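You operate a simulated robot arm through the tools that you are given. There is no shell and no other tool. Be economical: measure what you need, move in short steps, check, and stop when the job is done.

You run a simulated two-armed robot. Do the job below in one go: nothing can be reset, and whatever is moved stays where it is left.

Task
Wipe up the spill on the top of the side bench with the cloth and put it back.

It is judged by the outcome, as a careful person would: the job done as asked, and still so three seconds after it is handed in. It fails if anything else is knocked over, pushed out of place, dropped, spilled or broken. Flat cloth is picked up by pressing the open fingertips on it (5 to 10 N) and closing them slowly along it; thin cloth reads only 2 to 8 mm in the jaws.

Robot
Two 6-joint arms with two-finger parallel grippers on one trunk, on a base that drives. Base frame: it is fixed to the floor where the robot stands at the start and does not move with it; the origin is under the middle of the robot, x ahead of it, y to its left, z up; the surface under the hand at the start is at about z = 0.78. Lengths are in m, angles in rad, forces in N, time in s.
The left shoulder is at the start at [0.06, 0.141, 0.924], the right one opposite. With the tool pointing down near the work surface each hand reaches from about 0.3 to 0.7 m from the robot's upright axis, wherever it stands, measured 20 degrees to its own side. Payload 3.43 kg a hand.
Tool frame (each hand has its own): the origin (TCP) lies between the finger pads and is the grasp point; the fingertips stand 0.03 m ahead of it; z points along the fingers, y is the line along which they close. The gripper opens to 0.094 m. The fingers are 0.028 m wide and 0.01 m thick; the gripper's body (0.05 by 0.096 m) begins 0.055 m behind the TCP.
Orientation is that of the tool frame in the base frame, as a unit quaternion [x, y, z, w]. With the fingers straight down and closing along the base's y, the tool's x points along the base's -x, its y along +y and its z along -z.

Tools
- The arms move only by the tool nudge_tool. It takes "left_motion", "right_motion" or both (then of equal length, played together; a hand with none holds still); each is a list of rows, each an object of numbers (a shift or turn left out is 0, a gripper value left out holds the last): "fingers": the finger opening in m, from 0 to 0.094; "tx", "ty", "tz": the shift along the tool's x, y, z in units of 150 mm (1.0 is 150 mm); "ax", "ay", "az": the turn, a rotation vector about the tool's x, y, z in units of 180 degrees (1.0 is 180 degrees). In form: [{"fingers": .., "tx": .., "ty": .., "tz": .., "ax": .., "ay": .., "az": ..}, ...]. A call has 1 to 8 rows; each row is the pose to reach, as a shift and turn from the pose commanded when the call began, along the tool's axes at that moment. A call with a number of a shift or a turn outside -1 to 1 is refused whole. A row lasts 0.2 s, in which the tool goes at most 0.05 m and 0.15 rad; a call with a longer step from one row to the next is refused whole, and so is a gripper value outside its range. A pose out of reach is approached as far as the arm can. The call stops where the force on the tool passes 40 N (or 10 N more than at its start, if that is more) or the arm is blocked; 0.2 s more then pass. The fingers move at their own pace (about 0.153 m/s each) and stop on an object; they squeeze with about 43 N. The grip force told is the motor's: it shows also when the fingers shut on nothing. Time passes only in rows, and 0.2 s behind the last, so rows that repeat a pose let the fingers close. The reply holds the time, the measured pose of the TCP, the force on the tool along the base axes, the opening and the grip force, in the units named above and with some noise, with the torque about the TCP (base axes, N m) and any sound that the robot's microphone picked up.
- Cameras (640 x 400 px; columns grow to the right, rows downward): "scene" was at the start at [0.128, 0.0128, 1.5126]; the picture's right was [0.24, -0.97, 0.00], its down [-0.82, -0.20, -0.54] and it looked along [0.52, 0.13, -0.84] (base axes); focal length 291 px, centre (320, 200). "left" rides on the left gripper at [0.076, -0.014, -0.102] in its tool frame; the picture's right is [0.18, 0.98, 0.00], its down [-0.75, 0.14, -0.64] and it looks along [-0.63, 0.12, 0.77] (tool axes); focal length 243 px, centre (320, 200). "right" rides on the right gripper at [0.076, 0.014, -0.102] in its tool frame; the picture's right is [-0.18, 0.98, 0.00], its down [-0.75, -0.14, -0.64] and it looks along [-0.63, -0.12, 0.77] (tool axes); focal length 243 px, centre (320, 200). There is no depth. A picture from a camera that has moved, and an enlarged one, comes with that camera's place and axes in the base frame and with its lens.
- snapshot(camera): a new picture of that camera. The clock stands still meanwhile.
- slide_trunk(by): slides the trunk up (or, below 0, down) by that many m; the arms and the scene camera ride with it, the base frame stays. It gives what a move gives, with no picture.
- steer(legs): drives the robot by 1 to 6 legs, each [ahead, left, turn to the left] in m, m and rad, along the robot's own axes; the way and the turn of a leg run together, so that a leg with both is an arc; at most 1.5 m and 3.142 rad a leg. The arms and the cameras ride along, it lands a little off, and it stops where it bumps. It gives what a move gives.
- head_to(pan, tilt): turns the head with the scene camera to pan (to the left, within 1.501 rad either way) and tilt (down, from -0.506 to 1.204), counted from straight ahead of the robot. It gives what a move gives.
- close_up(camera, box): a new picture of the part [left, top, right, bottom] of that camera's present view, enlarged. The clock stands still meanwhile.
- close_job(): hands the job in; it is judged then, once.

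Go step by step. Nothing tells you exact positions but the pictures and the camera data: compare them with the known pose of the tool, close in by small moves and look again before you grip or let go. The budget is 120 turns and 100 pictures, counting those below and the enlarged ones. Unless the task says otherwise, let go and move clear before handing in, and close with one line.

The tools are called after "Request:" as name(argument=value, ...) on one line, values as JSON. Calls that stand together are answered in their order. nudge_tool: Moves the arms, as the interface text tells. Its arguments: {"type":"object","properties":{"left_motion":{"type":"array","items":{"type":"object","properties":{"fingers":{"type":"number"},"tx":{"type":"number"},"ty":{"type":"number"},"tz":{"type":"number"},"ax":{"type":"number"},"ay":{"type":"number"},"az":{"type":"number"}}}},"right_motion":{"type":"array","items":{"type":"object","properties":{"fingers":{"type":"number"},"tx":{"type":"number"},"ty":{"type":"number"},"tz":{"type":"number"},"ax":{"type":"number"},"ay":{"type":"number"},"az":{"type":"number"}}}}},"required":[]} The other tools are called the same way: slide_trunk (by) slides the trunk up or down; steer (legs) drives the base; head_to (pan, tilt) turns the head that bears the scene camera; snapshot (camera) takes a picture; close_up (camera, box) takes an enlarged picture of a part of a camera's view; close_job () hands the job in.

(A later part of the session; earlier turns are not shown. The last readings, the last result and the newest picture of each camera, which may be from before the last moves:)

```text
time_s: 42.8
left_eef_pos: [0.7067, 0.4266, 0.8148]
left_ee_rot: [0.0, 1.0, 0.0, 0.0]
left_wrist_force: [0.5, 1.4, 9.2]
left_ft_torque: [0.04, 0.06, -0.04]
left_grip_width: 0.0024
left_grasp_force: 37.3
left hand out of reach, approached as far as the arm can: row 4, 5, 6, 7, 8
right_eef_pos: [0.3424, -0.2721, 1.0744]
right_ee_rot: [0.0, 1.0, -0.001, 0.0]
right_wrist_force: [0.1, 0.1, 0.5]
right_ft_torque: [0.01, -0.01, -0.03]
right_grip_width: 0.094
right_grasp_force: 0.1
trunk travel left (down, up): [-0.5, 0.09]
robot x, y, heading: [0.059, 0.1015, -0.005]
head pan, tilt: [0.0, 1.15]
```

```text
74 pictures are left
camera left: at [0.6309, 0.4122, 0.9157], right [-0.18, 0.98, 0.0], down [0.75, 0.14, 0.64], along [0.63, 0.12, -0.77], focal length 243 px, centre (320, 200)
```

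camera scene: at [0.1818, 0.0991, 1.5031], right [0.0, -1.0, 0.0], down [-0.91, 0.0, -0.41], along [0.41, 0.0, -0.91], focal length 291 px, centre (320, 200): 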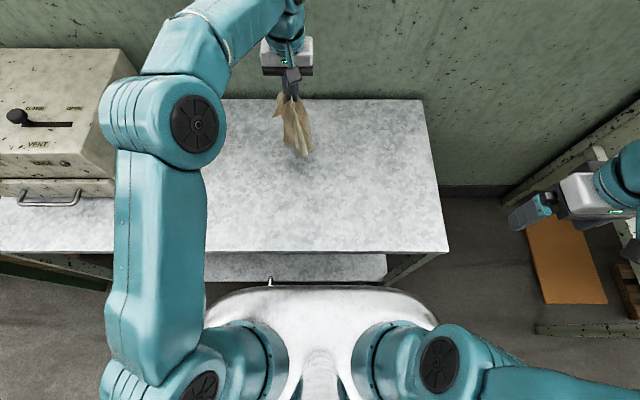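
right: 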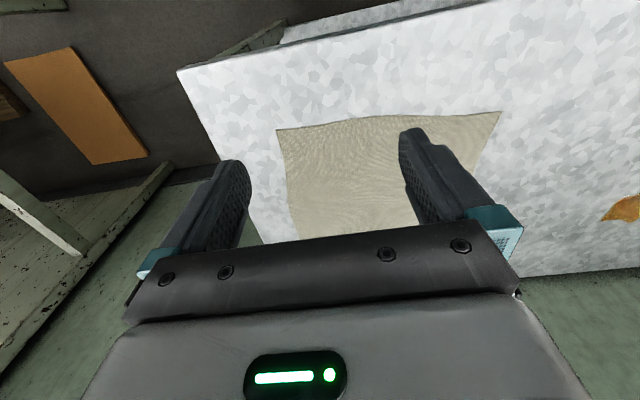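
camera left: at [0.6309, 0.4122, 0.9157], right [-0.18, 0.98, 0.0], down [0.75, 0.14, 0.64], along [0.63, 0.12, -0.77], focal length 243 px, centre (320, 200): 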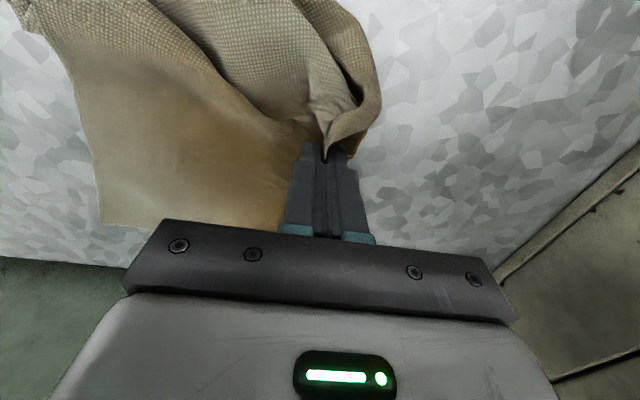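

I hit the reach limit at x≈0.71 on the far side. I'll lift the cloth away to the right and inspect again.

Request:
nudge_tool(left_motion=[{"tz": -0.25, "tx": 0.1}, {"tz": -0.5, "tx": 0.2}, {"tz": -0.75, "tx": 0.3}, {"tz": -0.95, "ty": -0.2, "tx": 0.3}, {"tz": -1.0, "ty": -0.5, "tx": 0.3}, {"tz": -1.0, "ty": -0.8, "tx": 0.3}, {"tz": -1.0, "ty": -1.0, "tx": 0.3}])

Request:
nudge_tool(left_motion=[{"tz": -0.2, "ty": -0.2}, {"tz": -0.4, "ty": -0.45}, {"tz": -0.5, "ty": -0.7}, {"tz": -0.5, "ty": -1.0}, {"tz": -0.5, "ty": -1.0}])

Request:
close_up(camera="left", box=[370, 20, 594, 160])

Request:
snapshot(camera="scene")

```text
time_s: 44.4
left_eef_pos: [0.6654, 0.2782, 0.9639]
left_ee_rot: [0.0, 1.0, 0.0, -0.001]
left_wrist_force: [0.3, 0.7, -1.4]
left_ft_torque: [0.01, 0.01, 0.0]
left_grip_width: 0.0023
left_grasp_force: 37.1
left hand out of reach, approached as far as the arm can: row 1, 2, 3
right_eef_pos: [0.3465, -0.2723, 1.0729]
right_ee_rot: [-0.001, 1.0, 0.0, -0.002]
right_wrist_force: [0.8, -1.0, -0.3]
right_ft_torque: [0.01, 0.05, -0.02]
right_grip_width: 0.0938
right_grasp_force: 0.1
trunk travel left (down, up): [-0.5, 0.09]
robot x, y, heading: [0.0614, 0.1, -0.001]
head pan, tilt: [0.0, 1.15]
```

```text
time_s: 45.6
left_eef_pos: [0.6634, 0.13, 1.0385]
left_ee_rot: [-0.001, 1.0, 0.0, 0.002]
left_wrist_force: [0.2, 0.9, 0.5]
left_ft_torque: [-0.05, -0.01, -0.02]
left_grip_width: 0.0023
left_grasp_force: 37.0
right_eef_pos: [0.3415, -0.2696, 1.0742]
right_ee_rot: [0.0, 1.0, -0.001, 0.001]
right_wrist_force: [-0.4, 0.9, 0.6]
right_ft_torque: [-0.02, -0.02, -0.01]
right_grip_width: 0.0938
right_grasp_force: 0.0
trunk travel left (down, up): [-0.5, 0.09]
robot x, y, heading: [0.0618, 0.1026, -0.007]
head pan, tilt: [0.0, 1.15]
```

```text
2.86 times, centred on (482, 90) of left
camera zoom: at [0.5877, 0.1153, 1.1414], right [-0.19, 0.98, 0.0], down [0.75, 0.14, 0.64], along [0.63, 0.12, -0.77], focal length 693 px, centre (-143, 514)
```

zoom: 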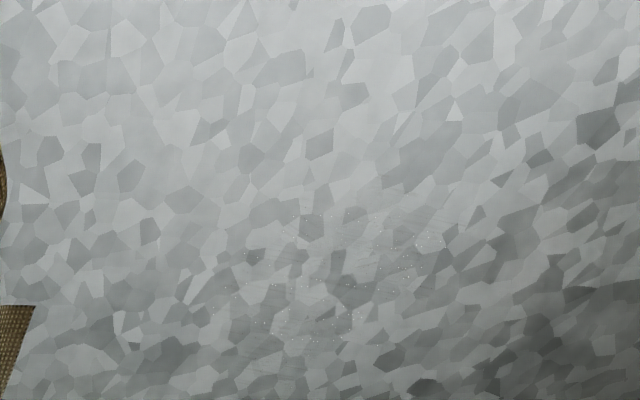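

```text
72 pictures are left
camera scene: at [0.1806, 0.0998, 1.5032], right [0.0, -1.0, 0.0], down [-0.91, 0.0, -0.41], along [0.41, 0.0, -0.91], focal length 291 px, centre (320, 200)
```

scene: 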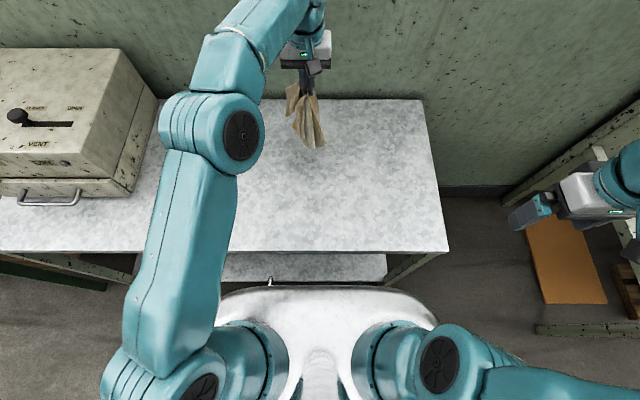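

Only a few tiny specks are left at x 0.645–0.715, y 0.335–0.43. One more dense round should finish it.

Request:
nudge_tool(left_motion=[{"ty": 0.12, "tz": 0.25}, {"ty": 0.3, "tz": 0.48}, {"ty": 0.5, "tz": 0.7}, {"ty": 0.7, "tz": 0.9}, {"ty": 0.9, "tz": 1.0}, {"ty": 1.0, "tz": 1.0, "tx": 0.1}])

Request:
nudge_tool(left_motion=[{"ty": 0.15, "tz": 0.25}, {"ty": 0.3, "tz": 0.42}, {"ty": 0.34, "tz": 0.485}, {"ty": 0.34, "tz": 0.5}])

```text
time_s: 47.0
left_eef_pos: [0.6503, 0.278, 0.8878]
left_ee_rot: [0.0, 1.0, -0.001, 0.001]
left_wrist_force: [0.1, -0.2, -0.1]
left_ft_torque: [0.0, -0.01, 0.0]
left_grip_width: 0.0025
left_grasp_force: 37.1
right_eef_pos: [0.342, -0.2695, 1.0738]
right_ee_rot: [0.0, 1.0, -0.001, 0.0]
right_wrist_force: [-0.7, -0.4, 0.7]
right_ft_torque: [0.01, 0.03, 0.01]
right_grip_width: 0.0939
right_grasp_force: 0.1
trunk travel left (down, up): [-0.5, 0.09]
robot x, y, heading: [0.0608, 0.0998, -0.0]
head pan, tilt: [0.0, 1.15]
```

```text
time_s: 48.0
left_eef_pos: [0.6481, 0.329, 0.8153]
left_ee_rot: [0.0, 1.0, 0.0, 0.001]
left_wrist_force: [-0.3, 0.3, 2.5]
left_ft_torque: [-0.03, 0.01, 0.01]
left_grip_width: 0.0024
left_grasp_force: 37.4
right_eef_pos: [0.3428, -0.2714, 1.0734]
right_ee_rot: [0.0, 1.0, 0.0, 0.0]
right_wrist_force: [-0.5, 0.5, -0.9]
right_ft_torque: [0.01, -0.01, -0.03]
right_grip_width: 0.0943
right_grasp_force: 0.1
trunk travel left (down, up): [-0.5, 0.09]
robot x, y, heading: [0.062, 0.1011, -0.002]
head pan, tilt: [0.0, 1.15]
```

Request:
nudge_tool(left_motion=[{"tz": 0.013, "ty": 0.31}, {"tz": 0.015, "ty": 0.62}, {"tz": 0.015, "ty": 0.72, "tx": -0.06}, {"tz": 0.015, "ty": 0.41, "tx": -0.1}, {"tz": 0.015, "ty": 0.1, "tx": -0.12}, {"tz": 0.015, "ty": 0.41, "tx": -0.16}, {"tz": 0.015, "ty": 0.72, "tx": -0.18}, {"tz": 0.015, "ty": 0.72, "tx": -0.22}])

Request:
nudge_tool(left_motion=[{"ty": -0.31, "tx": -0.02}, {"ty": -0.62, "tx": -0.04}, {"ty": -0.31, "tx": -0.08}, {"ty": -0.02, "tx": -0.1}, {"ty": -0.33, "tx": -0.14}, {"ty": -0.64, "tx": -0.16}, {"ty": -0.33, "tx": -0.22}, {"ty": -0.1, "tx": -0.22}])

Request:
nudge_tool(left_motion=[{"tx": 0.15, "ty": -0.05}, {"tx": 0.33, "ty": -0.1}, {"tx": 0.2, "ty": -0.18}, {"tx": 0.0, "ty": -0.2}, {"tx": 0.2, "ty": -0.27}, {"tx": 0.35, "ty": -0.3}, {"tx": 0.15, "ty": -0.38}, {"tx": 0.0, "ty": -0.4}])

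Request:
nudge_tool(left_motion=[{"tz": -0.25, "tx": 0.1}, {"tz": -0.5, "tx": 0.2}, {"tz": -0.75, "tx": 0.3}, {"tz": -0.95, "ty": -0.2, "tx": 0.3}, {"tz": -1.0, "ty": -0.5, "tx": 0.3}, {"tz": -1.0, "ty": -0.8, "tx": 0.3}, {"tz": -1.0, "ty": -1.0, "tx": 0.3}])

Request:
nudge_tool(left_motion=[{"tz": -0.2, "ty": -0.2}, {"tz": -0.4, "ty": -0.45}, {"tz": -0.5, "ty": -0.7}, {"tz": -0.5, "ty": -0.9}, {"tz": -0.5, "ty": -0.9}])

Request:
snapshot(camera="left")

Request:
close_up(camera="left", box=[370, 20, 594, 160])

```text
time_s: 49.8
left_eef_pos: [0.6806, 0.4379, 0.8129]
left_ee_rot: [0.0, 1.0, -0.001, 0.0]
left_wrist_force: [-0.2, -1.3, 2.9]
left_ft_torque: [-0.08, 0.04, 0.01]
left_grip_width: 0.0022
left_grasp_force: 36.6
right_eef_pos: [0.3437, -0.2714, 1.0745]
right_ee_rot: [0.0, 1.0, -0.002, 0.0]
right_wrist_force: [-0.3, -0.2, -0.5]
right_ft_torque: [-0.02, 0.01, -0.02]
right_grip_width: 0.094
right_grasp_force: 0.0
trunk travel left (down, up): [-0.5, 0.09]
robot x, y, heading: [0.0655, 0.0988, -0.001]
head pan, tilt: [0.0, 1.15]
```

```text
time_s: 51.6
left_eef_pos: [0.7093, 0.4193, 0.8135]
left_ee_rot: [0.0, 1.0, 0.0, 0.0]
left_wrist_force: [0.1, -0.8, 1.7]
left_ft_torque: [-0.07, 0.02, -0.01]
left_grip_width: 0.0024
left_grasp_force: 37.5
left hand out of reach, approached as far as the arm can: row 8
right_eef_pos: [0.3424, -0.2716, 1.0735]
right_ee_rot: [-0.001, 1.0, 0.0, 0.0]
right_wrist_force: [-0.3, -0.1, -0.7]
right_ft_torque: [-0.01, -0.01, 0.02]
right_grip_width: 0.0938
right_grasp_force: 0.1
trunk travel left (down, up): [-0.5, 0.09]
robot x, y, heading: [0.0637, 0.0994, 0.004]
head pan, tilt: [0.0, 1.15]
```

```text
time_s: 53.4
left_eef_pos: [0.7113, 0.3616, 0.8137]
left_ee_rot: [0.0, 1.0, 0.0, 0.0]
left_wrist_force: [-0.3, 0.0, 2.9]
left_ft_torque: [-0.03, 0.03, -0.02]
left_grip_width: 0.0023
left_grasp_force: 37.4
right_eef_pos: [0.3426, -0.2713, 1.0743]
right_ee_rot: [-0.001, 1.0, 0.001, 0.0]
right_wrist_force: [1.0, 1.4, -0.6]
right_ft_torque: [-0.01, 0.0, -0.01]
right_grip_width: 0.0943
right_grasp_force: 0.1
trunk travel left (down, up): [-0.5, 0.09]
robot x, y, heading: [0.0636, 0.1001, 0.001]
head pan, tilt: [0.0, 1.15]
```

```text
time_s: 55.0
left_eef_pos: [0.6673, 0.2108, 0.9624]
left_ee_rot: [0.0, 1.0, 0.0, 0.0]
left_wrist_force: [0.1, -0.5, 0.3]
left_ft_torque: [0.02, -0.01, -0.01]
left_grip_width: 0.0025
left_grasp_force: 36.6
right_eef_pos: [0.3436, -0.2726, 1.0733]
right_ee_rot: [-0.001, 1.0, 0.0, 0.001]
right_wrist_force: [0.8, 0.4, 0.4]
right_ft_torque: [0.01, 0.01, -0.01]
right_grip_width: 0.094
right_grasp_force: 0.0
trunk travel left (down, up): [-0.5, 0.09]
robot x, y, heading: [0.0587, 0.1009, 0.007]
head pan, tilt: [0.0, 1.15]
```

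```text
time_s: 56.2
left_eef_pos: [0.6586, 0.0792, 1.0336]
left_ee_rot: [-0.001, 1.0, 0.0, 0.0]
left_wrist_force: [-0.4, -0.3, 0.1]
left_ft_torque: [-0.03, 0.01, -0.02]
left_grip_width: 0.0023
left_grasp_force: 36.8
left hand out of reach, approached as far as the arm can: row 4, 5
right_eef_pos: [0.3434, -0.2708, 1.0744]
right_ee_rot: [0.0, 1.0, 0.0, -0.001]
right_wrist_force: [0.0, 0.7, -0.7]
right_ft_torque: [0.01, 0.0, -0.01]
right_grip_width: 0.0939
right_grasp_force: 0.2
trunk travel left (down, up): [-0.5, 0.09]
robot x, y, heading: [0.0649, 0.101, -0.006]
head pan, tilt: [0.0, 1.15]
```

```text
71 pictures are left
camera left: at [0.5825, 0.0643, 1.1371], right [-0.18, 0.98, 0.0], down [0.75, 0.14, 0.64], along [0.63, 0.12, -0.77], focal length 243 px, centre (320, 200)
```

left: 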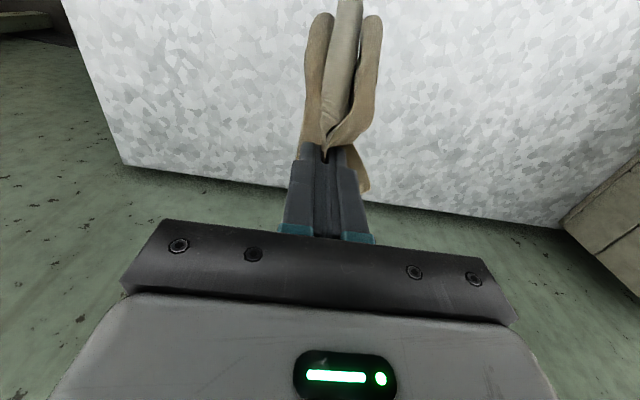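

```text
2.86 times, centred on (482, 90) of left
camera zoom: at [0.5825, 0.0643, 1.1371], right [-0.18, 0.98, 0.0], down [0.75, 0.14, 0.64], along [0.63, 0.12, -0.77], focal length 693 px, centre (-143, 514)
```

zoom: 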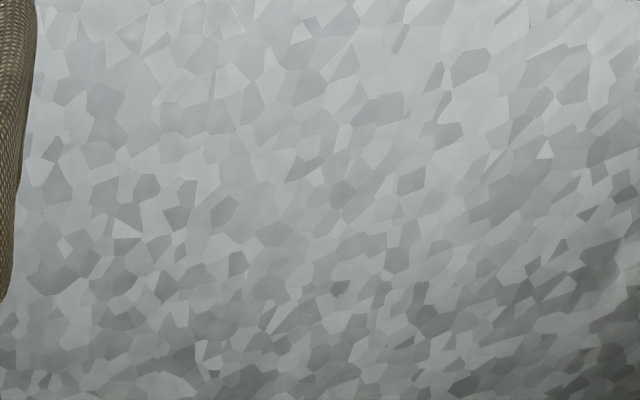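

The spot is clean. Next I'll lay the cloth back. I'll tuck the right hand in a bit and drive 0.10 m right so the left hand can reach over the cloth's original place.

Request:
nudge_tool(right_motion=[{"ty": 0.2}, {"ty": 0.4}, {"ty": 0.6}, {"ty": 0.6}], left_motion=[{"tx": 0.15}, {"tx": 0.3}, {"tx": 0.4}, {"tx": 0.4}])

Request:
steer(legs=[[0.0, -0.1, 0.0]])

Request:
snapshot(camera="scene")

```text
time_s: 57.2
left_eef_pos: [0.5976, 0.0774, 1.0336]
left_ee_rot: [0.0, 1.0, 0.0, 0.0]
left_wrist_force: [-0.9, 0.2, 0.5]
left_ft_torque: [-0.01, 0.02, 0.02]
left_grip_width: 0.0022
left_grasp_force: 37.2
right_eef_pos: [0.345, -0.1827, 1.0741]
right_ee_rot: [-0.001, 1.0, 0.001, -0.001]
right_wrist_force: [0.9, 0.0, 0.1]
right_ft_torque: [0.0, -0.02, 0.0]
right_grip_width: 0.0941
right_grasp_force: 0.0
trunk travel left (down, up): [-0.5, 0.09]
robot x, y, heading: [0.0646, 0.1004, 0.004]
head pan, tilt: [0.0, 1.15]
```

```text
time_s: 59.1
left_eef_pos: [0.5959, -0.0217, 1.0354]
left_ee_rot: [-0.002, 1.0, 0.0, 0.001]
left_wrist_force: [0.5, -0.2, -0.3]
left_ft_torque: [0.01, 0.0, 0.02]
left_grip_width: 0.0022
left_grasp_force: 36.9
right_eef_pos: [0.342, -0.2821, 1.0732]
right_ee_rot: [0.0, 1.0, -0.001, 0.0]
right_wrist_force: [-0.5, -1.5, 0.0]
right_ft_torque: [0.06, -0.02, -0.04]
right_grip_width: 0.094
right_grasp_force: 0.2
trunk travel left (down, up): [-0.5, 0.09]
robot x, y, heading: [0.0632, 0.0014, -0.001]
head pan, tilt: [0.0, 1.15]
```

```text
69 pictures are left
camera scene: at [0.1807, -0.0065, 1.5033], right [0.0, -1.0, 0.0], down [-0.91, 0.0, -0.41], along [0.41, 0.0, -0.91], focal length 291 px, centre (320, 200)
```

scene: 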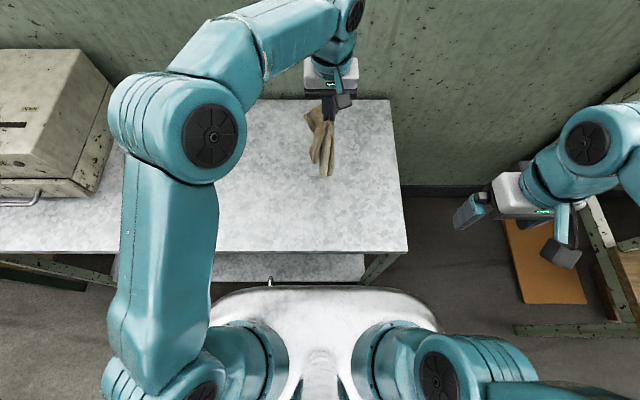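

I'll move the hanging cloth over the right-hand side of its original place.

Request:
nudge_tool(left_motion=[{"ty": -0.25}, {"ty": -0.5}, {"ty": -0.75}, {"ty": -1.0}, {"ty": -1.0, "tz": 0.1}, {"ty": -1.0, "tz": 0.2}])

Request:
snapshot(camera="scene")

Request:
snapshot(camera="right")

```text
time_s: 60.3
left_eef_pos: [0.6348, -0.0848, 1.011]
left_ee_rot: [-0.081, 0.997, -0.012, -0.015]
left_wrist_force: [-0.5, -0.3, -1.0]
left_ft_torque: [-0.05, 0.0, 0.0]
left_grip_width: 0.0025
left_grasp_force: 37.3
left hand out of reach, approached as far as the arm can: row 4, 5
right_eef_pos: [0.3446, -0.2796, 1.0711]
right_ee_rot: [0.0, 1.0, -0.002, -0.001]
right_wrist_force: [0.6, 1.0, -0.8]
right_ft_torque: [0.0, 0.05, 0.0]
right_grip_width: 0.0939
right_grasp_force: 0.1
trunk travel left (down, up): [-0.5, 0.09]
robot x, y, heading: [0.0659, -0.0043, -0.002]
head pan, tilt: [0.0, 1.15]
stopped in row 5 (left hand): the arm was blocked; the commanded pose is now the measured one
```

```text
68 pictures are left
camera scene: at [0.1843, -0.0028, 1.4999], right [0.0, -1.0, 0.0], down [-0.91, 0.0, -0.41], along [0.41, 0.0, -0.91], focal length 291 px, centre (320, 200)
```

scene: 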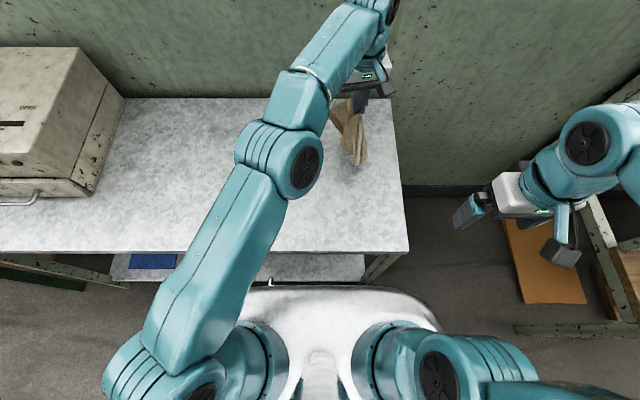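

```text
67 pictures are left
camera right: at [0.2683, -0.2648, 1.1737], right [0.18, 0.98, 0.0], down [0.76, -0.14, 0.64], along [0.63, -0.12, -0.77], focal length 243 px, centre (320, 200)
```

right: 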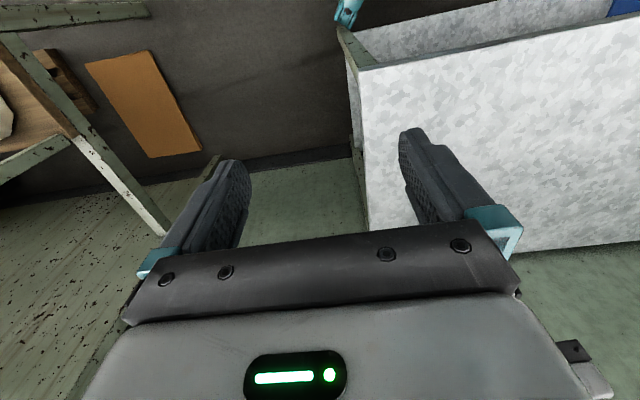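

The left arm ran out of reach across the body. I'll straighten the hand back up and drive another 0.10 m right, keeping the right hand tucked in.

Request:
nudge_tool(left_motion=[{"tz": -0.06, "tx": 0.1, "ty": 0.1, "az": 0.026, "ax": -0.004, "ay": -0.005}, {"tz": -0.12, "tx": 0.2, "ty": 0.12, "az": 0.0516, "ax": -0.0076, "ay": -0.0095}, {"tz": -0.12, "tx": 0.2, "ty": 0.12, "az": 0.0516, "ax": -0.0076, "ay": -0.0095}], right_motion=[{"ty": 0.2}, {"ty": 0.4}, {"ty": 0.4}])

Request:
steer(legs=[[0.0, -0.11, 0.0]])

Request:
snapshot(camera="scene")

```text
time_s: 61.1
left_eef_pos: [0.5968, -0.0747, 1.0319]
left_ee_rot: [0.002, 1.0, 0.004, -0.001]
left_wrist_force: [0.6, 0.1, -0.3]
left_ft_torque: [-0.02, -0.05, 0.0]
left_grip_width: 0.0025
left_grasp_force: 37.6
right_eef_pos: [0.3427, -0.2224, 1.0733]
right_ee_rot: [0.0, 1.0, 0.001, -0.001]
right_wrist_force: [-0.7, 0.0, 0.4]
right_ft_torque: [-0.03, -0.01, -0.01]
right_grip_width: 0.0942
right_grasp_force: 0.0
trunk travel left (down, up): [-0.5, 0.09]
robot x, y, heading: [0.0609, -0.0012, 0.002]
head pan, tilt: [0.0, 1.15]
```

```text
time_s: 63.2
left_eef_pos: [0.6093, -0.1835, 1.0254]
left_ee_rot: [0.003, 1.0, 0.003, -0.008]
left_wrist_force: [1.2, 0.5, -1.6]
left_ft_torque: [0.0, 0.11, -0.03]
left_grip_width: 0.0023
left_grasp_force: 36.7
right_eef_pos: [0.3522, -0.3309, 1.071]
right_ee_rot: [0.001, 1.0, 0.0, -0.004]
right_wrist_force: [0.7, -0.9, -1.4]
right_ft_torque: [0.0, 0.15, -0.01]
right_grip_width: 0.0942
right_grasp_force: 0.1
trunk travel left (down, up): [-0.5, 0.09]
robot x, y, heading: [0.065, -0.1142, -0.006]
head pan, tilt: [0.0, 1.15]
```

```text
66 pictures are left
camera scene: at [0.1975, -0.1173, 1.5015], right [0.0, -1.0, 0.0], down [-0.92, 0.0, -0.4], along [0.4, 0.0, -0.92], focal length 291 px, centre (320, 200)
```

scene: 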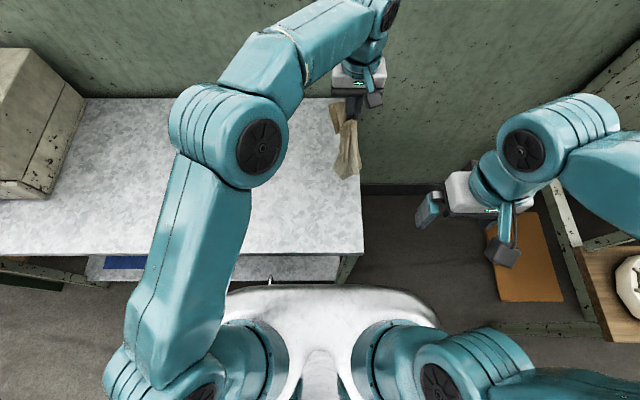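

The base moved as intended and the cloth hangs over the right part of its place, with its bottom near the surface. I'll lay it down by moving left while lowering in an arc.

Request:
nudge_tool(left_motion=[{"ty": 0.1, "tz": 0.1}, {"ty": 0.22, "tz": 0.2}, {"ty": 0.42, "tz": 0.3}, {"ty": 0.62, "tz": 0.42}, {"ty": 0.8, "tz": 0.58}, {"ty": 1.0, "tz": 0.76}])

Request:
snapshot(camera="scene")

Request:
snapshot(camera="left")

```text
time_s: 64.6
left_eef_pos: [0.6057, -0.0334, 0.9138]
left_ee_rot: [0.003, 1.0, 0.003, -0.005]
left_wrist_force: [1.2, -0.4, -1.2]
left_ft_torque: [-0.03, 0.08, 0.0]
left_grip_width: 0.0023
left_grasp_force: 37.0
right_eef_pos: [0.3489, -0.3306, 1.0714]
right_ee_rot: [0.001, 1.0, 0.0, -0.004]
right_wrist_force: [0.7, -0.1, -0.9]
right_ft_torque: [-0.05, 0.1, -0.05]
right_grip_width: 0.0938
right_grasp_force: 0.1
trunk travel left (down, up): [-0.5, 0.09]
robot x, y, heading: [0.0601, -0.115, -0.007]
head pan, tilt: [0.0, 1.15]
```

```text
65 pictures are left
camera scene: at [0.1917, -0.1169, 1.5022], right [0.0, -1.0, 0.0], down [-0.92, 0.0, -0.4], along [0.4, 0.0, -0.92], focal length 291 px, centre (320, 200)
```

scene: 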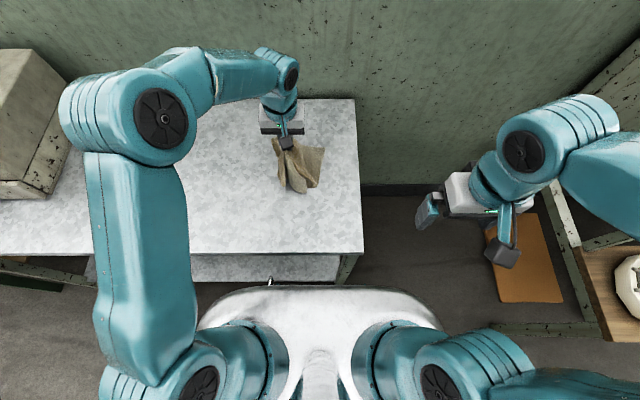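

```text
64 pictures are left
camera left: at [0.5302, -0.0479, 1.0182], right [-0.18, 0.98, 0.01], down [0.76, 0.13, 0.64], along [0.62, 0.12, -0.77], focal length 243 px, centre (320, 200)
```

left: 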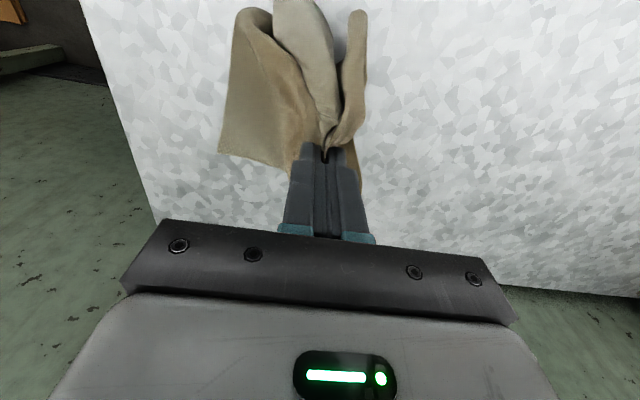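

The cloth trails but is still bunched. I'll keep lowering and drawing left to see how it spreads.

Request:
nudge_tool(left_motion=[{"ty": 0.1, "tz": 0.2}, {"ty": 0.2, "tz": 0.4}, {"ty": 0.32, "tz": 0.5}, {"ty": 0.46, "tz": 0.55}, {"ty": 0.46, "tz": 0.55}])

Request:
snapshot(camera="left")

Request:
close_up(camera="scene", box=[180, 80, 380, 260])

```text
time_s: 65.8
left_eef_pos: [0.5973, 0.0357, 0.8365]
left_ee_rot: [0.004, 1.0, 0.003, 0.0]
left_wrist_force: [-0.8, 0.3, 1.1]
left_ft_torque: [-0.01, -0.04, 0.0]
left_grip_width: 0.0029
left_grasp_force: 37.5
right_eef_pos: [0.3401, -0.3318, 1.0746]
right_ee_rot: [0.0, 1.0, 0.0, 0.001]
right_wrist_force: [-0.5, -0.1, -0.7]
right_ft_torque: [-0.02, -0.03, 0.01]
right_grip_width: 0.0941
right_grasp_force: 0.0
trunk travel left (down, up): [-0.5, 0.09]
robot x, y, heading: [0.0649, -0.1113, -0.003]
head pan, tilt: [0.0, 1.15]
```

```text
63 pictures are left
camera left: at [0.5209, 0.0215, 0.9402], right [-0.18, 0.98, 0.01], down [0.75, 0.13, 0.64], along [0.63, 0.12, -0.77], focal length 243 px, centre (320, 200)
```

left: 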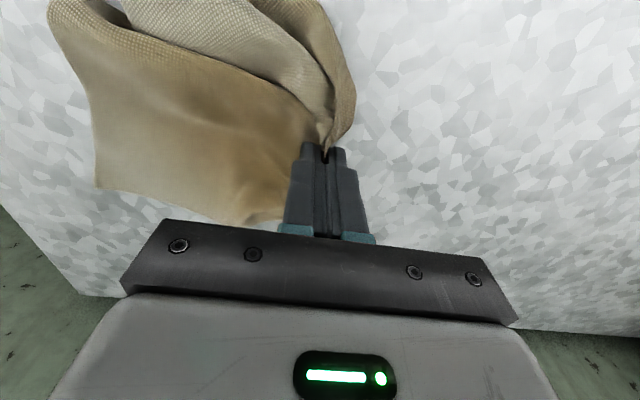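

```text
2.22 times, centred on (280, 170) of scene
camera zoom: at [0.1777, -0.1188, 1.5035], right [0.0, -1.0, 0.0], down [-0.91, 0.0, -0.41], along [0.41, 0.0, -0.91], focal length 647 px, centre (409, 267)
```

zoom: 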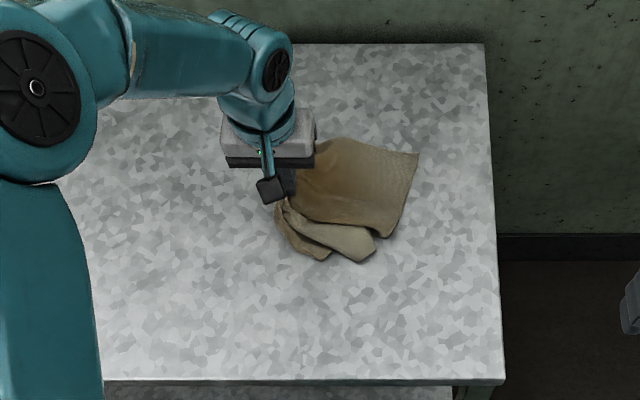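

The cloth is back over its place, and the far half is spread. I'll lower it to the surface, release, clear the arm and see how it lies.

Request:
nudge_tool(left_motion=[{"tz": 0.1}, {"tz": 0.12}, {"tz": 0.12, "fingers": 0.02}, {"tz": 0.12, "fingers": 0.05}, {"tz": 0.12, "fingers": 0.08}, {"tz": 0.12, "fingers": 0.08}])

Request:
nudge_tool(left_motion=[{"tz": -0.15}, {"tz": -0.4}, {"tz": -0.7}, {"tz": -1.0}, {"tz": -1.0, "ty": 0.3}, {"tz": -1.0, "ty": 0.6}, {"tz": -1.0, "ty": 0.9}])

Request:
close_up(camera="scene", box=[180, 80, 380, 260])

Request:
snapshot(camera="left")

```text
time_s: 67.2
left_eef_pos: [0.5988, 0.0379, 0.8174]
left_ee_rot: [0.003, 1.0, 0.003, -0.001]
left_wrist_force: [0.5, -0.6, 0.5]
left_ft_torque: [0.01, -0.02, 0.01]
left_grip_width: 0.0797
left_grasp_force: 0.0
right_eef_pos: [0.3421, -0.3308, 1.0735]
right_ee_rot: [0.0, 1.0, 0.0, 0.0]
right_wrist_force: [-0.3, 0.4, -0.5]
right_ft_torque: [0.02, -0.04, -0.01]
right_grip_width: 0.0942
right_grasp_force: 0.0
trunk travel left (down, up): [-0.5, 0.09]
robot x, y, heading: [0.064, -0.1177, -0.004]
head pan, tilt: [0.0, 1.15]
```

```text
time_s: 68.8
left_eef_pos: [0.6013, 0.1759, 0.968]
left_ee_rot: [0.003, 1.0, 0.002, -0.002]
left_wrist_force: [0.5, 0.4, -0.8]
left_ft_torque: [-0.02, -0.01, -0.01]
left_grip_width: 0.0797
left_grasp_force: 0.1
right_eef_pos: [0.3431, -0.3303, 1.0725]
right_ee_rot: [0.001, 1.0, 0.0, 0.001]
right_wrist_force: [-0.3, 0.1, -0.2]
right_ft_torque: [-0.04, 0.03, 0.02]
right_grip_width: 0.0939
right_grasp_force: 0.1
trunk travel left (down, up): [-0.5, 0.09]
robot x, y, heading: [0.0621, -0.1115, -0.003]
head pan, tilt: [0.0, 1.15]
```

```text
2.22 times, centred on (280, 170) of scene
camera zoom: at [0.1831, -0.1156, 1.503], right [0.0, -1.0, 0.0], down [-0.91, 0.0, -0.41], along [0.41, 0.0, -0.91], focal length 647 px, centre (409, 267)
```

zoom: 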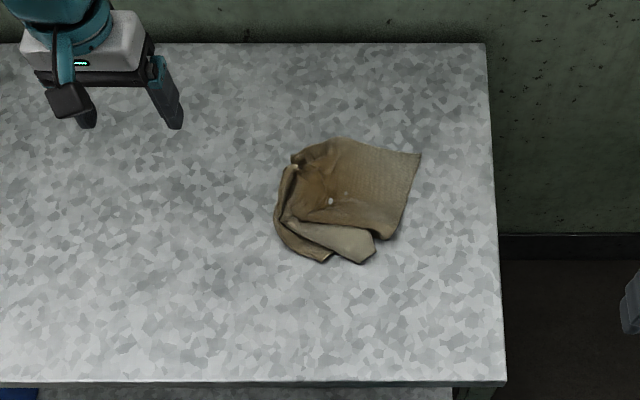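

```text
60 pictures are left
camera left: at [0.5268, 0.1612, 1.0714], right [-0.18, 0.98, 0.01], down [0.76, 0.13, 0.64], along [0.63, 0.12, -0.77], focal length 243 px, centre (320, 200)
```

left: 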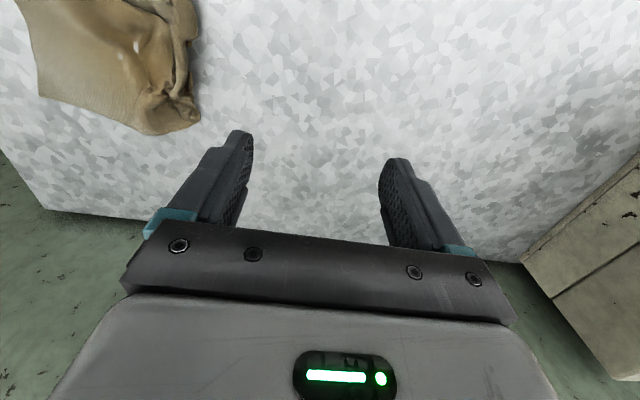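

The cloth lies centred at about (0.60, -0.03), within 2 cm of its original centre, but its near side is folded over. I'll bring the right hand in to look closely and straighten it.

Request:
nudge_tool(right_motion=[{"ty": 0.3}, {"ty": 0.6}, {"ty": 0.9}, {"ty": 1.0, "tx": -0.2}, {"ty": 1.0, "tx": -0.45}])

Request:
nudge_tool(right_motion=[{"ty": 0.3}, {"ty": 0.6, "tz": 0.1}, {"ty": 0.8, "tz": 0.25}, {"ty": 0.8, "tz": 0.4}])

Request:
snapshot(camera="right")

Request:
close_up(camera="scene", box=[220, 100, 340, 200])

```text
time_s: 70.0
left_eef_pos: [0.6023, 0.175, 0.9682]
left_ee_rot: [0.003, 1.0, 0.004, -0.001]
left_wrist_force: [-0.4, -0.2, -0.1]
left_ft_torque: [0.0, 0.01, -0.04]
left_grip_width: 0.0798
left_grasp_force: 0.0
right_eef_pos: [0.4108, -0.1791, 1.0732]
right_ee_rot: [0.001, 1.0, 0.001, 0.0]
right_wrist_force: [0.1, 0.6, -0.4]
right_ft_torque: [0.0, 0.03, 0.02]
right_grip_width: 0.0941
right_grasp_force: 0.1
trunk travel left (down, up): [-0.5, 0.09]
robot x, y, heading: [0.0618, -0.1113, 0.001]
head pan, tilt: [0.0, 1.15]
```

```text
time_s: 71.0
left_eef_pos: [0.6015, 0.1734, 0.9699]
left_ee_rot: [0.003, 1.0, 0.003, -0.002]
left_wrist_force: [0.4, -0.2, 0.1]
left_ft_torque: [0.01, 0.02, -0.02]
left_grip_width: 0.08
left_grasp_force: 0.1
right_eef_pos: [0.4106, -0.0604, 1.014]
right_ee_rot: [0.001, 1.0, 0.0, 0.0]
right_wrist_force: [-0.3, 0.8, 0.8]
right_ft_torque: [-0.03, 0.0, 0.01]
right_grip_width: 0.094
right_grasp_force: 0.0
trunk travel left (down, up): [-0.5, 0.09]
robot x, y, heading: [0.0641, -0.1126, -0.001]
head pan, tilt: [0.0, 1.15]
```

```text
59 pictures are left
camera right: at [0.3346, -0.0461, 1.1168], right [0.19, 0.98, 0.0], down [0.75, -0.14, 0.64], along [0.63, -0.12, -0.77], focal length 243 px, centre (320, 200)
```

right: 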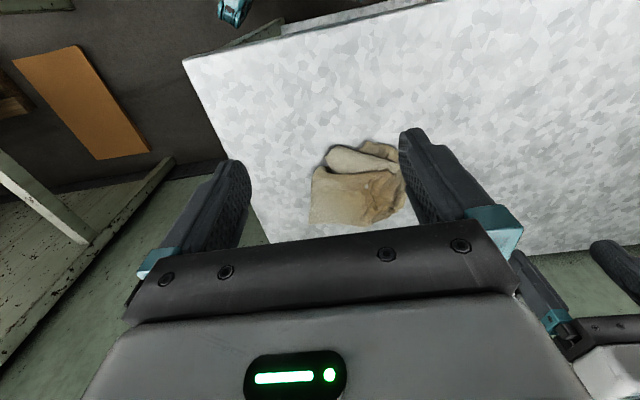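

```text
4.00 times, centred on (280, 150) of scene
camera zoom: at [0.1825, -0.1188, 1.5031], right [0.0, -1.0, 0.0], down [-0.91, 0.0, -0.41], along [0.41, 0.0, -0.91], focal length 1164 px, centre (480, 400)
```

zoom: 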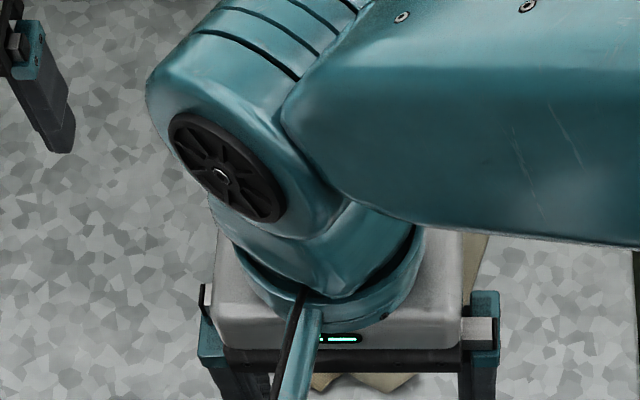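

The near side is folded over as a tongue at about (0.535, -0.055). I'll pinch that lightly with the right hand and draw it gently toward the near side.

Request:
nudge_tool(right_motion=[{"tx": -0.25, "fingers": 0.05}, {"tx": -0.5, "tz": 0.1, "fingers": 0.05}, {"tx": -0.7, "tz": 0.3}, {"tx": -0.83, "ty": 0.05, "tz": 0.5}, {"tx": -0.83, "ty": 0.05, "tz": 0.75}, {"tx": -0.83, "ty": 0.05, "tz": 0.98}])

Request:
snapshot(camera="right")

```text
time_s: 72.4
left_eef_pos: [0.6037, 0.1737, 0.9683]
left_ee_rot: [0.004, 1.0, 0.003, -0.003]
left_wrist_force: [-0.3, -0.4, -0.2]
left_ft_torque: [0.02, 0.04, 0.0]
left_grip_width: 0.0799
left_grasp_force: 0.0
right_eef_pos: [0.5363, -0.0526, 0.865]
right_ee_rot: [0.002, 1.0, 0.0, -0.001]
right_wrist_force: [-0.7, 0.2, -0.7]
right_ft_torque: [-0.01, 0.02, 0.01]
right_grip_width: 0.0503
right_grasp_force: 0.0
trunk travel left (down, up): [-0.5, 0.09]
robot x, y, heading: [0.0626, -0.1144, -0.003]
head pan, tilt: [0.0, 1.15]
```

```text
57 pictures are left
camera right: at [0.4604, -0.0383, 0.968], right [0.19, 0.98, 0.0], down [0.75, -0.14, 0.64], along [0.63, -0.12, -0.77], focal length 243 px, centre (320, 200)
```

right: 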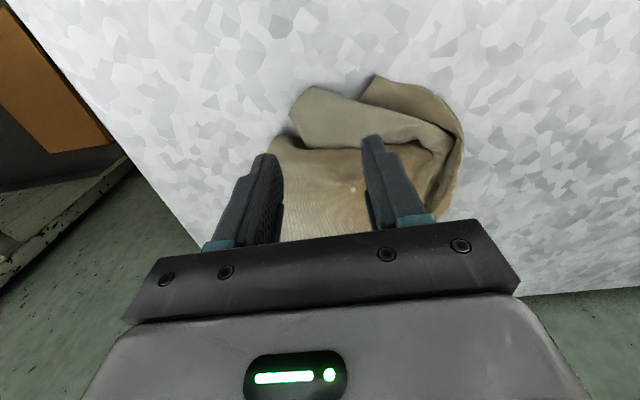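

The tongue's end is around (0.525, -0.045). I'll align to that, lower until light contact and close.

Request:
nudge_tool(right_motion=[{"tx": 0.07, "ty": 0.06, "tz": 0.15}, {"tx": 0.07, "ty": 0.06, "tz": 0.28}, {"tx": 0.07, "ty": 0.06, "tz": 0.32}, {"tx": 0.07, "ty": 0.06, "tz": 0.335}])

Request:
snapshot(camera="right")

```text
time_s: 73.4
left_eef_pos: [0.6026, 0.1745, 0.968]
left_ee_rot: [0.003, 1.0, 0.004, -0.002]
left_wrist_force: [0.1, 0.3, 0.7]
left_ft_torque: [0.01, 0.03, 0.02]
left_grip_width: 0.0802
left_grasp_force: 0.0
right_eef_pos: [0.5249, -0.0452, 0.8165]
right_ee_rot: [0.0, 1.0, 0.001, -0.001]
right_wrist_force: [-0.3, -0.1, 0.3]
right_ft_torque: [0.0, -0.01, -0.03]
right_grip_width: 0.05
right_grasp_force: 0.1
trunk travel left (down, up): [-0.5, 0.09]
robot x, y, heading: [0.0602, -0.1161, -0.006]
head pan, tilt: [0.0, 1.15]
```

```text
56 pictures are left
camera right: at [0.4485, -0.0306, 0.919], right [0.19, 0.98, 0.0], down [0.75, -0.14, 0.64], along [0.63, -0.12, -0.77], focal length 243 px, centre (320, 200)
```

right: 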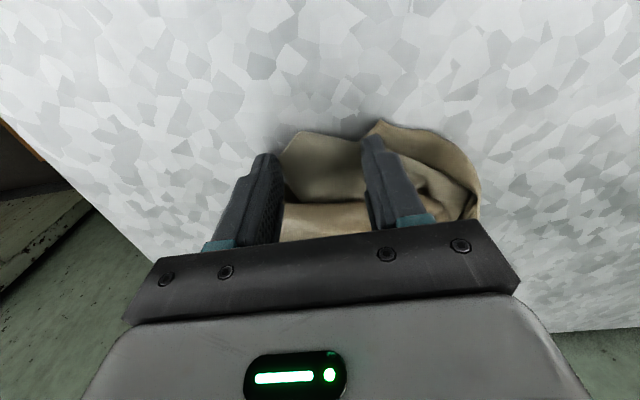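

The tongue end is between the fingers. I'll press slightly and close.

Request:
nudge_tool(right_motion=[{"tz": 0.02}, {"tz": 0.022, "fingers": 0.042}, {"tz": 0.022, "fingers": 0.034}, {"tz": 0.022, "fingers": 0.026}, {"tz": 0.022, "fingers": 0.018}, {"tz": 0.022, "fingers": 0.008}, {"tz": 0.022, "fingers": 0.0}, {"tz": 0.022, "fingers": 0.0}])

Request:
nudge_tool(right_motion=[{"tz": -0.08}, {"tz": -0.16, "tx": 0.1}, {"tz": -0.16, "tx": 0.25}])

Request:
snapshot(camera="right")

Request:
snapshot(camera="left")

```text
time_s: 75.2
left_eef_pos: [0.6018, 0.1728, 0.9695]
left_ee_rot: [0.002, 1.0, 0.003, -0.002]
left_wrist_force: [-0.3, 0.1, -0.7]
left_ft_torque: [0.01, -0.04, 0.06]
left_grip_width: 0.0799
left_grasp_force: 0.1
right_eef_pos: [0.5235, -0.0452, 0.8142]
right_ee_rot: [0.001, 1.0, 0.0, 0.0]
right_wrist_force: [0.5, -0.9, 4.2]
right_ft_torque: [0.01, 0.0, 0.0]
right_grip_width: 0.0027
right_grasp_force: 37.4
trunk travel left (down, up): [-0.5, 0.09]
robot x, y, heading: [0.0605, -0.1127, -0.004]
head pan, tilt: [0.0, 1.15]
```

```text
time_s: 76.0
left_eef_pos: [0.6005, 0.1748, 0.9694]
left_ee_rot: [0.003, 1.0, 0.003, -0.001]
left_wrist_force: [0.3, -0.2, 0.4]
left_ft_torque: [0.04, -0.01, -0.05]
left_grip_width: 0.0803
left_grasp_force: 0.0
right_eef_pos: [0.4866, -0.0452, 0.8365]
right_ee_rot: [0.001, 1.0, 0.0, 0.0]
right_wrist_force: [-0.2, -0.4, 1.0]
right_ft_torque: [-0.01, 0.01, -0.01]
right_grip_width: 0.0025
right_grasp_force: 37.5
trunk travel left (down, up): [-0.5, 0.09]
robot x, y, heading: [0.0614, -0.115, -0.001]
head pan, tilt: [0.0, 1.15]
```

```text
55 pictures are left
camera right: at [0.4097, -0.0301, 0.9388], right [0.19, 0.98, 0.0], down [0.75, -0.14, 0.64], along [0.63, -0.12, -0.77], focal length 243 px, centre (320, 200)
```

right: 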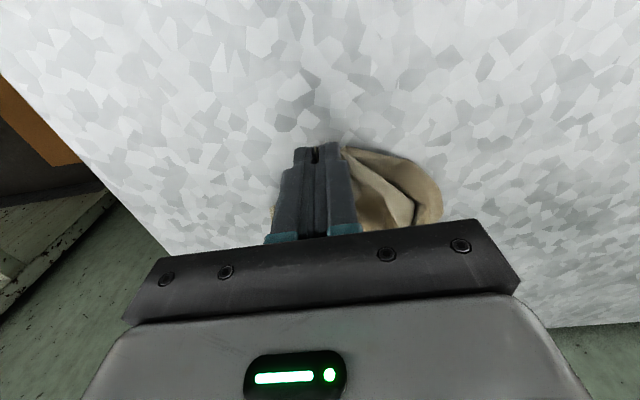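

```text
54 pictures are left
camera left: at [0.5261, 0.1591, 1.072], right [-0.18, 0.98, 0.01], down [0.76, 0.13, 0.64], along [0.63, 0.12, -0.77], focal length 243 px, centre (320, 200)
```

left: 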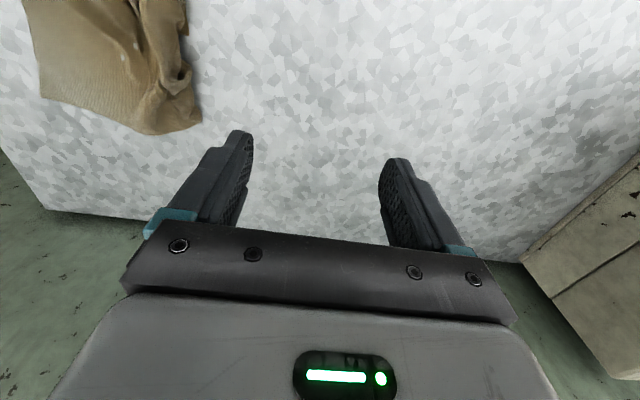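

The far part of the cloth stays put while the near part opens out. I'll continue drawing this corner toward its original near-right position.

Request:
nudge_tool(right_motion=[{"ty": -0.2, "tx": 0.05}, {"ty": -0.4, "tx": 0.12}, {"ty": -0.5, "tx": 0.2, "tz": 0.05}, {"ty": -0.5, "tx": 0.2, "tz": 0.1}])

Request:
snapshot(camera="left")

Request:
snapshot(camera="scene")

```text
time_s: 77.0
left_eef_pos: [0.6023, 0.1745, 0.9686]
left_ee_rot: [0.004, 1.0, 0.003, -0.001]
left_wrist_force: [1.2, -0.2, -0.6]
left_ft_torque: [0.03, 0.02, 0.0]
left_grip_width: 0.0798
left_grasp_force: 0.0
right_eef_pos: [0.4576, -0.1172, 0.8216]
right_ee_rot: [0.001, 1.0, 0.0, 0.0]
right_wrist_force: [0.7, -0.5, 0.6]
right_ft_torque: [0.0, 0.02, 0.0]
right_grip_width: 0.0025
right_grasp_force: 37.2
trunk travel left (down, up): [-0.5, 0.09]
robot x, y, heading: [0.0589, -0.1116, -0.009]
head pan, tilt: [0.0, 1.15]
```

```text
53 pictures are left
camera left: at [0.5266, 0.1594, 1.0717], right [-0.18, 0.98, 0.01], down [0.76, 0.13, 0.64], along [0.63, 0.12, -0.77], focal length 243 px, centre (320, 200)
```

left: 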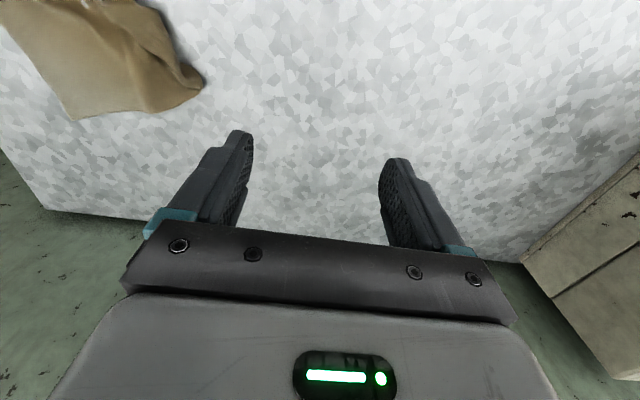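

```text
52 pictures are left
camera scene: at [0.1829, -0.1175, 1.5031], right [0.0, -1.0, 0.0], down [-0.91, 0.0, -0.41], along [0.41, 0.0, -0.91], focal length 291 px, centre (320, 200)
```

scene: 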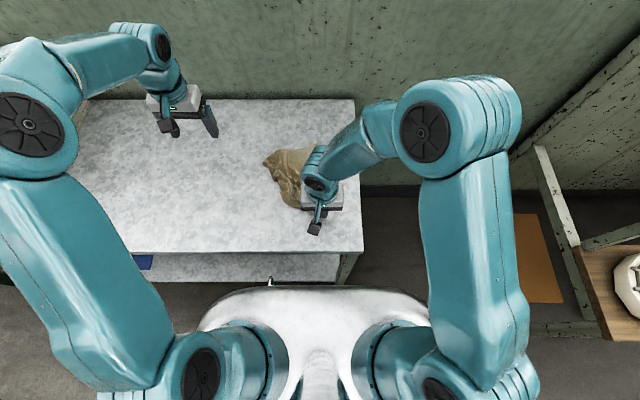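

The cloth has opened and turned slightly. I'll set the corner down, release, lift and look.

Request:
nudge_tool(right_motion=[{"tz": 0.03, "fingers": 0.0}, {"tz": 0.03, "fingers": 0.03}, {"tz": 0.03, "fingers": 0.06}, {"tz": -0.2}, {"tz": -0.5}, {"tz": -0.8}, {"tz": -1.0}])

Request:
nudge_tool(right_motion=[{"ty": -0.3, "tx": 0.1}, {"ty": -0.6, "tx": 0.2}, {"ty": -0.9, "tx": 0.3}, {"ty": -1.0, "tx": 0.5}])

Request:
close_up(camera="scene", box=[180, 80, 380, 260])

```text
time_s: 78.6
left_eef_pos: [0.6, 0.174, 0.97]
left_ee_rot: [0.003, 1.0, 0.004, -0.001]
left_wrist_force: [0.6, 0.2, -1.2]
left_ft_torque: [-0.02, -0.02, -0.01]
left_grip_width: 0.0801
left_grasp_force: 0.1
right_eef_pos: [0.455, -0.1192, 0.9717]
right_ee_rot: [0.0, 1.0, 0.0, 0.0]
right_wrist_force: [-0.5, 1.3, 0.4]
right_ft_torque: [-0.01, -0.02, 0.0]
right_grip_width: 0.06
right_grasp_force: 0.0
trunk travel left (down, up): [-0.5, 0.09]
robot x, y, heading: [0.0627, -0.1128, -0.008]
head pan, tilt: [0.0, 1.15]
```

```text
time_s: 79.6
left_eef_pos: [0.5988, 0.1737, 0.9711]
left_ee_rot: [0.002, 1.0, 0.003, 0.0]
left_wrist_force: [-0.3, 0.6, -0.4]
left_ft_torque: [-0.02, 0.0, 0.0]
left_grip_width: 0.08
left_grasp_force: 0.0
right_eef_pos: [0.3771, -0.2682, 0.9724]
right_ee_rot: [0.001, 1.0, 0.0, 0.001]
right_wrist_force: [-0.4, 0.9, -0.1]
right_ft_torque: [-0.04, -0.05, 0.02]
right_grip_width: 0.0601
right_grasp_force: 0.1
trunk travel left (down, up): [-0.5, 0.09]
robot x, y, heading: [0.0623, -0.1124, -0.002]
head pan, tilt: [0.0, 1.15]
```

```text
2.22 times, centred on (280, 170) of scene
camera zoom: at [0.1802, -0.117, 1.5033], right [0.0, -1.0, 0.0], down [-0.91, 0.0, -0.41], along [0.41, 0.0, -0.91], focal length 647 px, centre (409, 267)
```

zoom: 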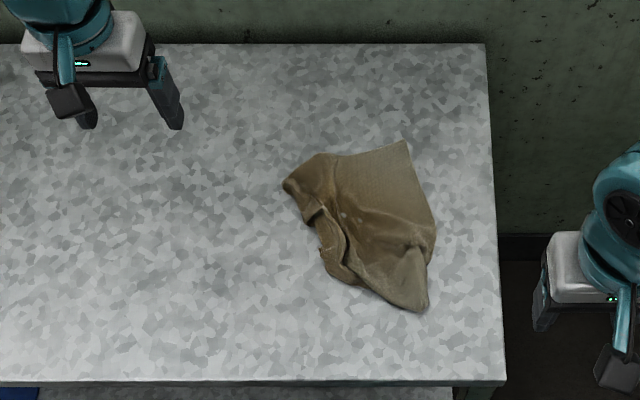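

This is much better: the near-right corner is back at (0.45, -0.136). The near-left part is still folded under, so I'll bring the left hand there for a look.

Request:
nudge_tool(left_motion=[{"tx": 0.2, "ty": -0.2}, {"tx": 0.4, "ty": -0.4}, {"tx": 0.53, "ty": -0.65}, {"tx": 0.6, "ty": -0.9, "tz": 0.1}, {"tx": 0.6, "ty": -1.0, "tz": 0.35}, {"tx": 0.6, "ty": -1.0, "tz": 0.5}])

Request:
snapshot(camera="left")

```text
time_s: 81.0
left_eef_pos: [0.5077, 0.0218, 0.8943]
left_ee_rot: [0.002, 1.0, 0.003, -0.001]
left_wrist_force: [-0.5, -0.6, -0.3]
left_ft_torque: [0.01, -0.04, -0.01]
left_grip_width: 0.0799
left_grasp_force: 0.1
right_eef_pos: [0.3777, -0.2688, 0.9722]
right_ee_rot: [0.001, 1.0, 0.001, 0.001]
right_wrist_force: [0.0, -0.6, 0.1]
right_ft_torque: [0.0, -0.03, -0.03]
right_grip_width: 0.06
right_grasp_force: 0.2
trunk travel left (down, up): [-0.5, 0.09]
robot x, y, heading: [0.0618, -0.1114, -0.006]
head pan, tilt: [0.0, 1.15]
```

```text
50 pictures are left
camera left: at [0.4327, 0.0076, 0.997], right [-0.18, 0.98, 0.01], down [0.76, 0.13, 0.64], along [0.63, 0.12, -0.77], focal length 243 px, centre (320, 200)
```

left: 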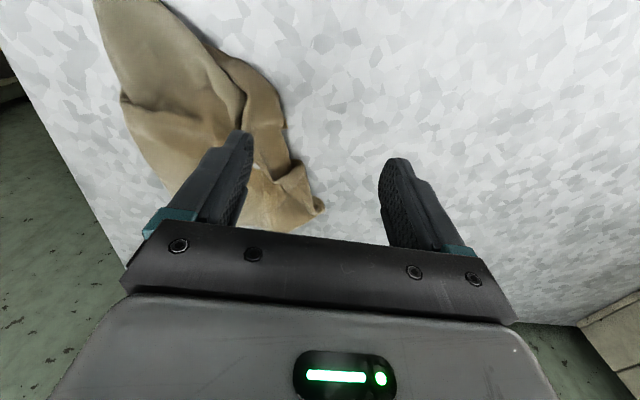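

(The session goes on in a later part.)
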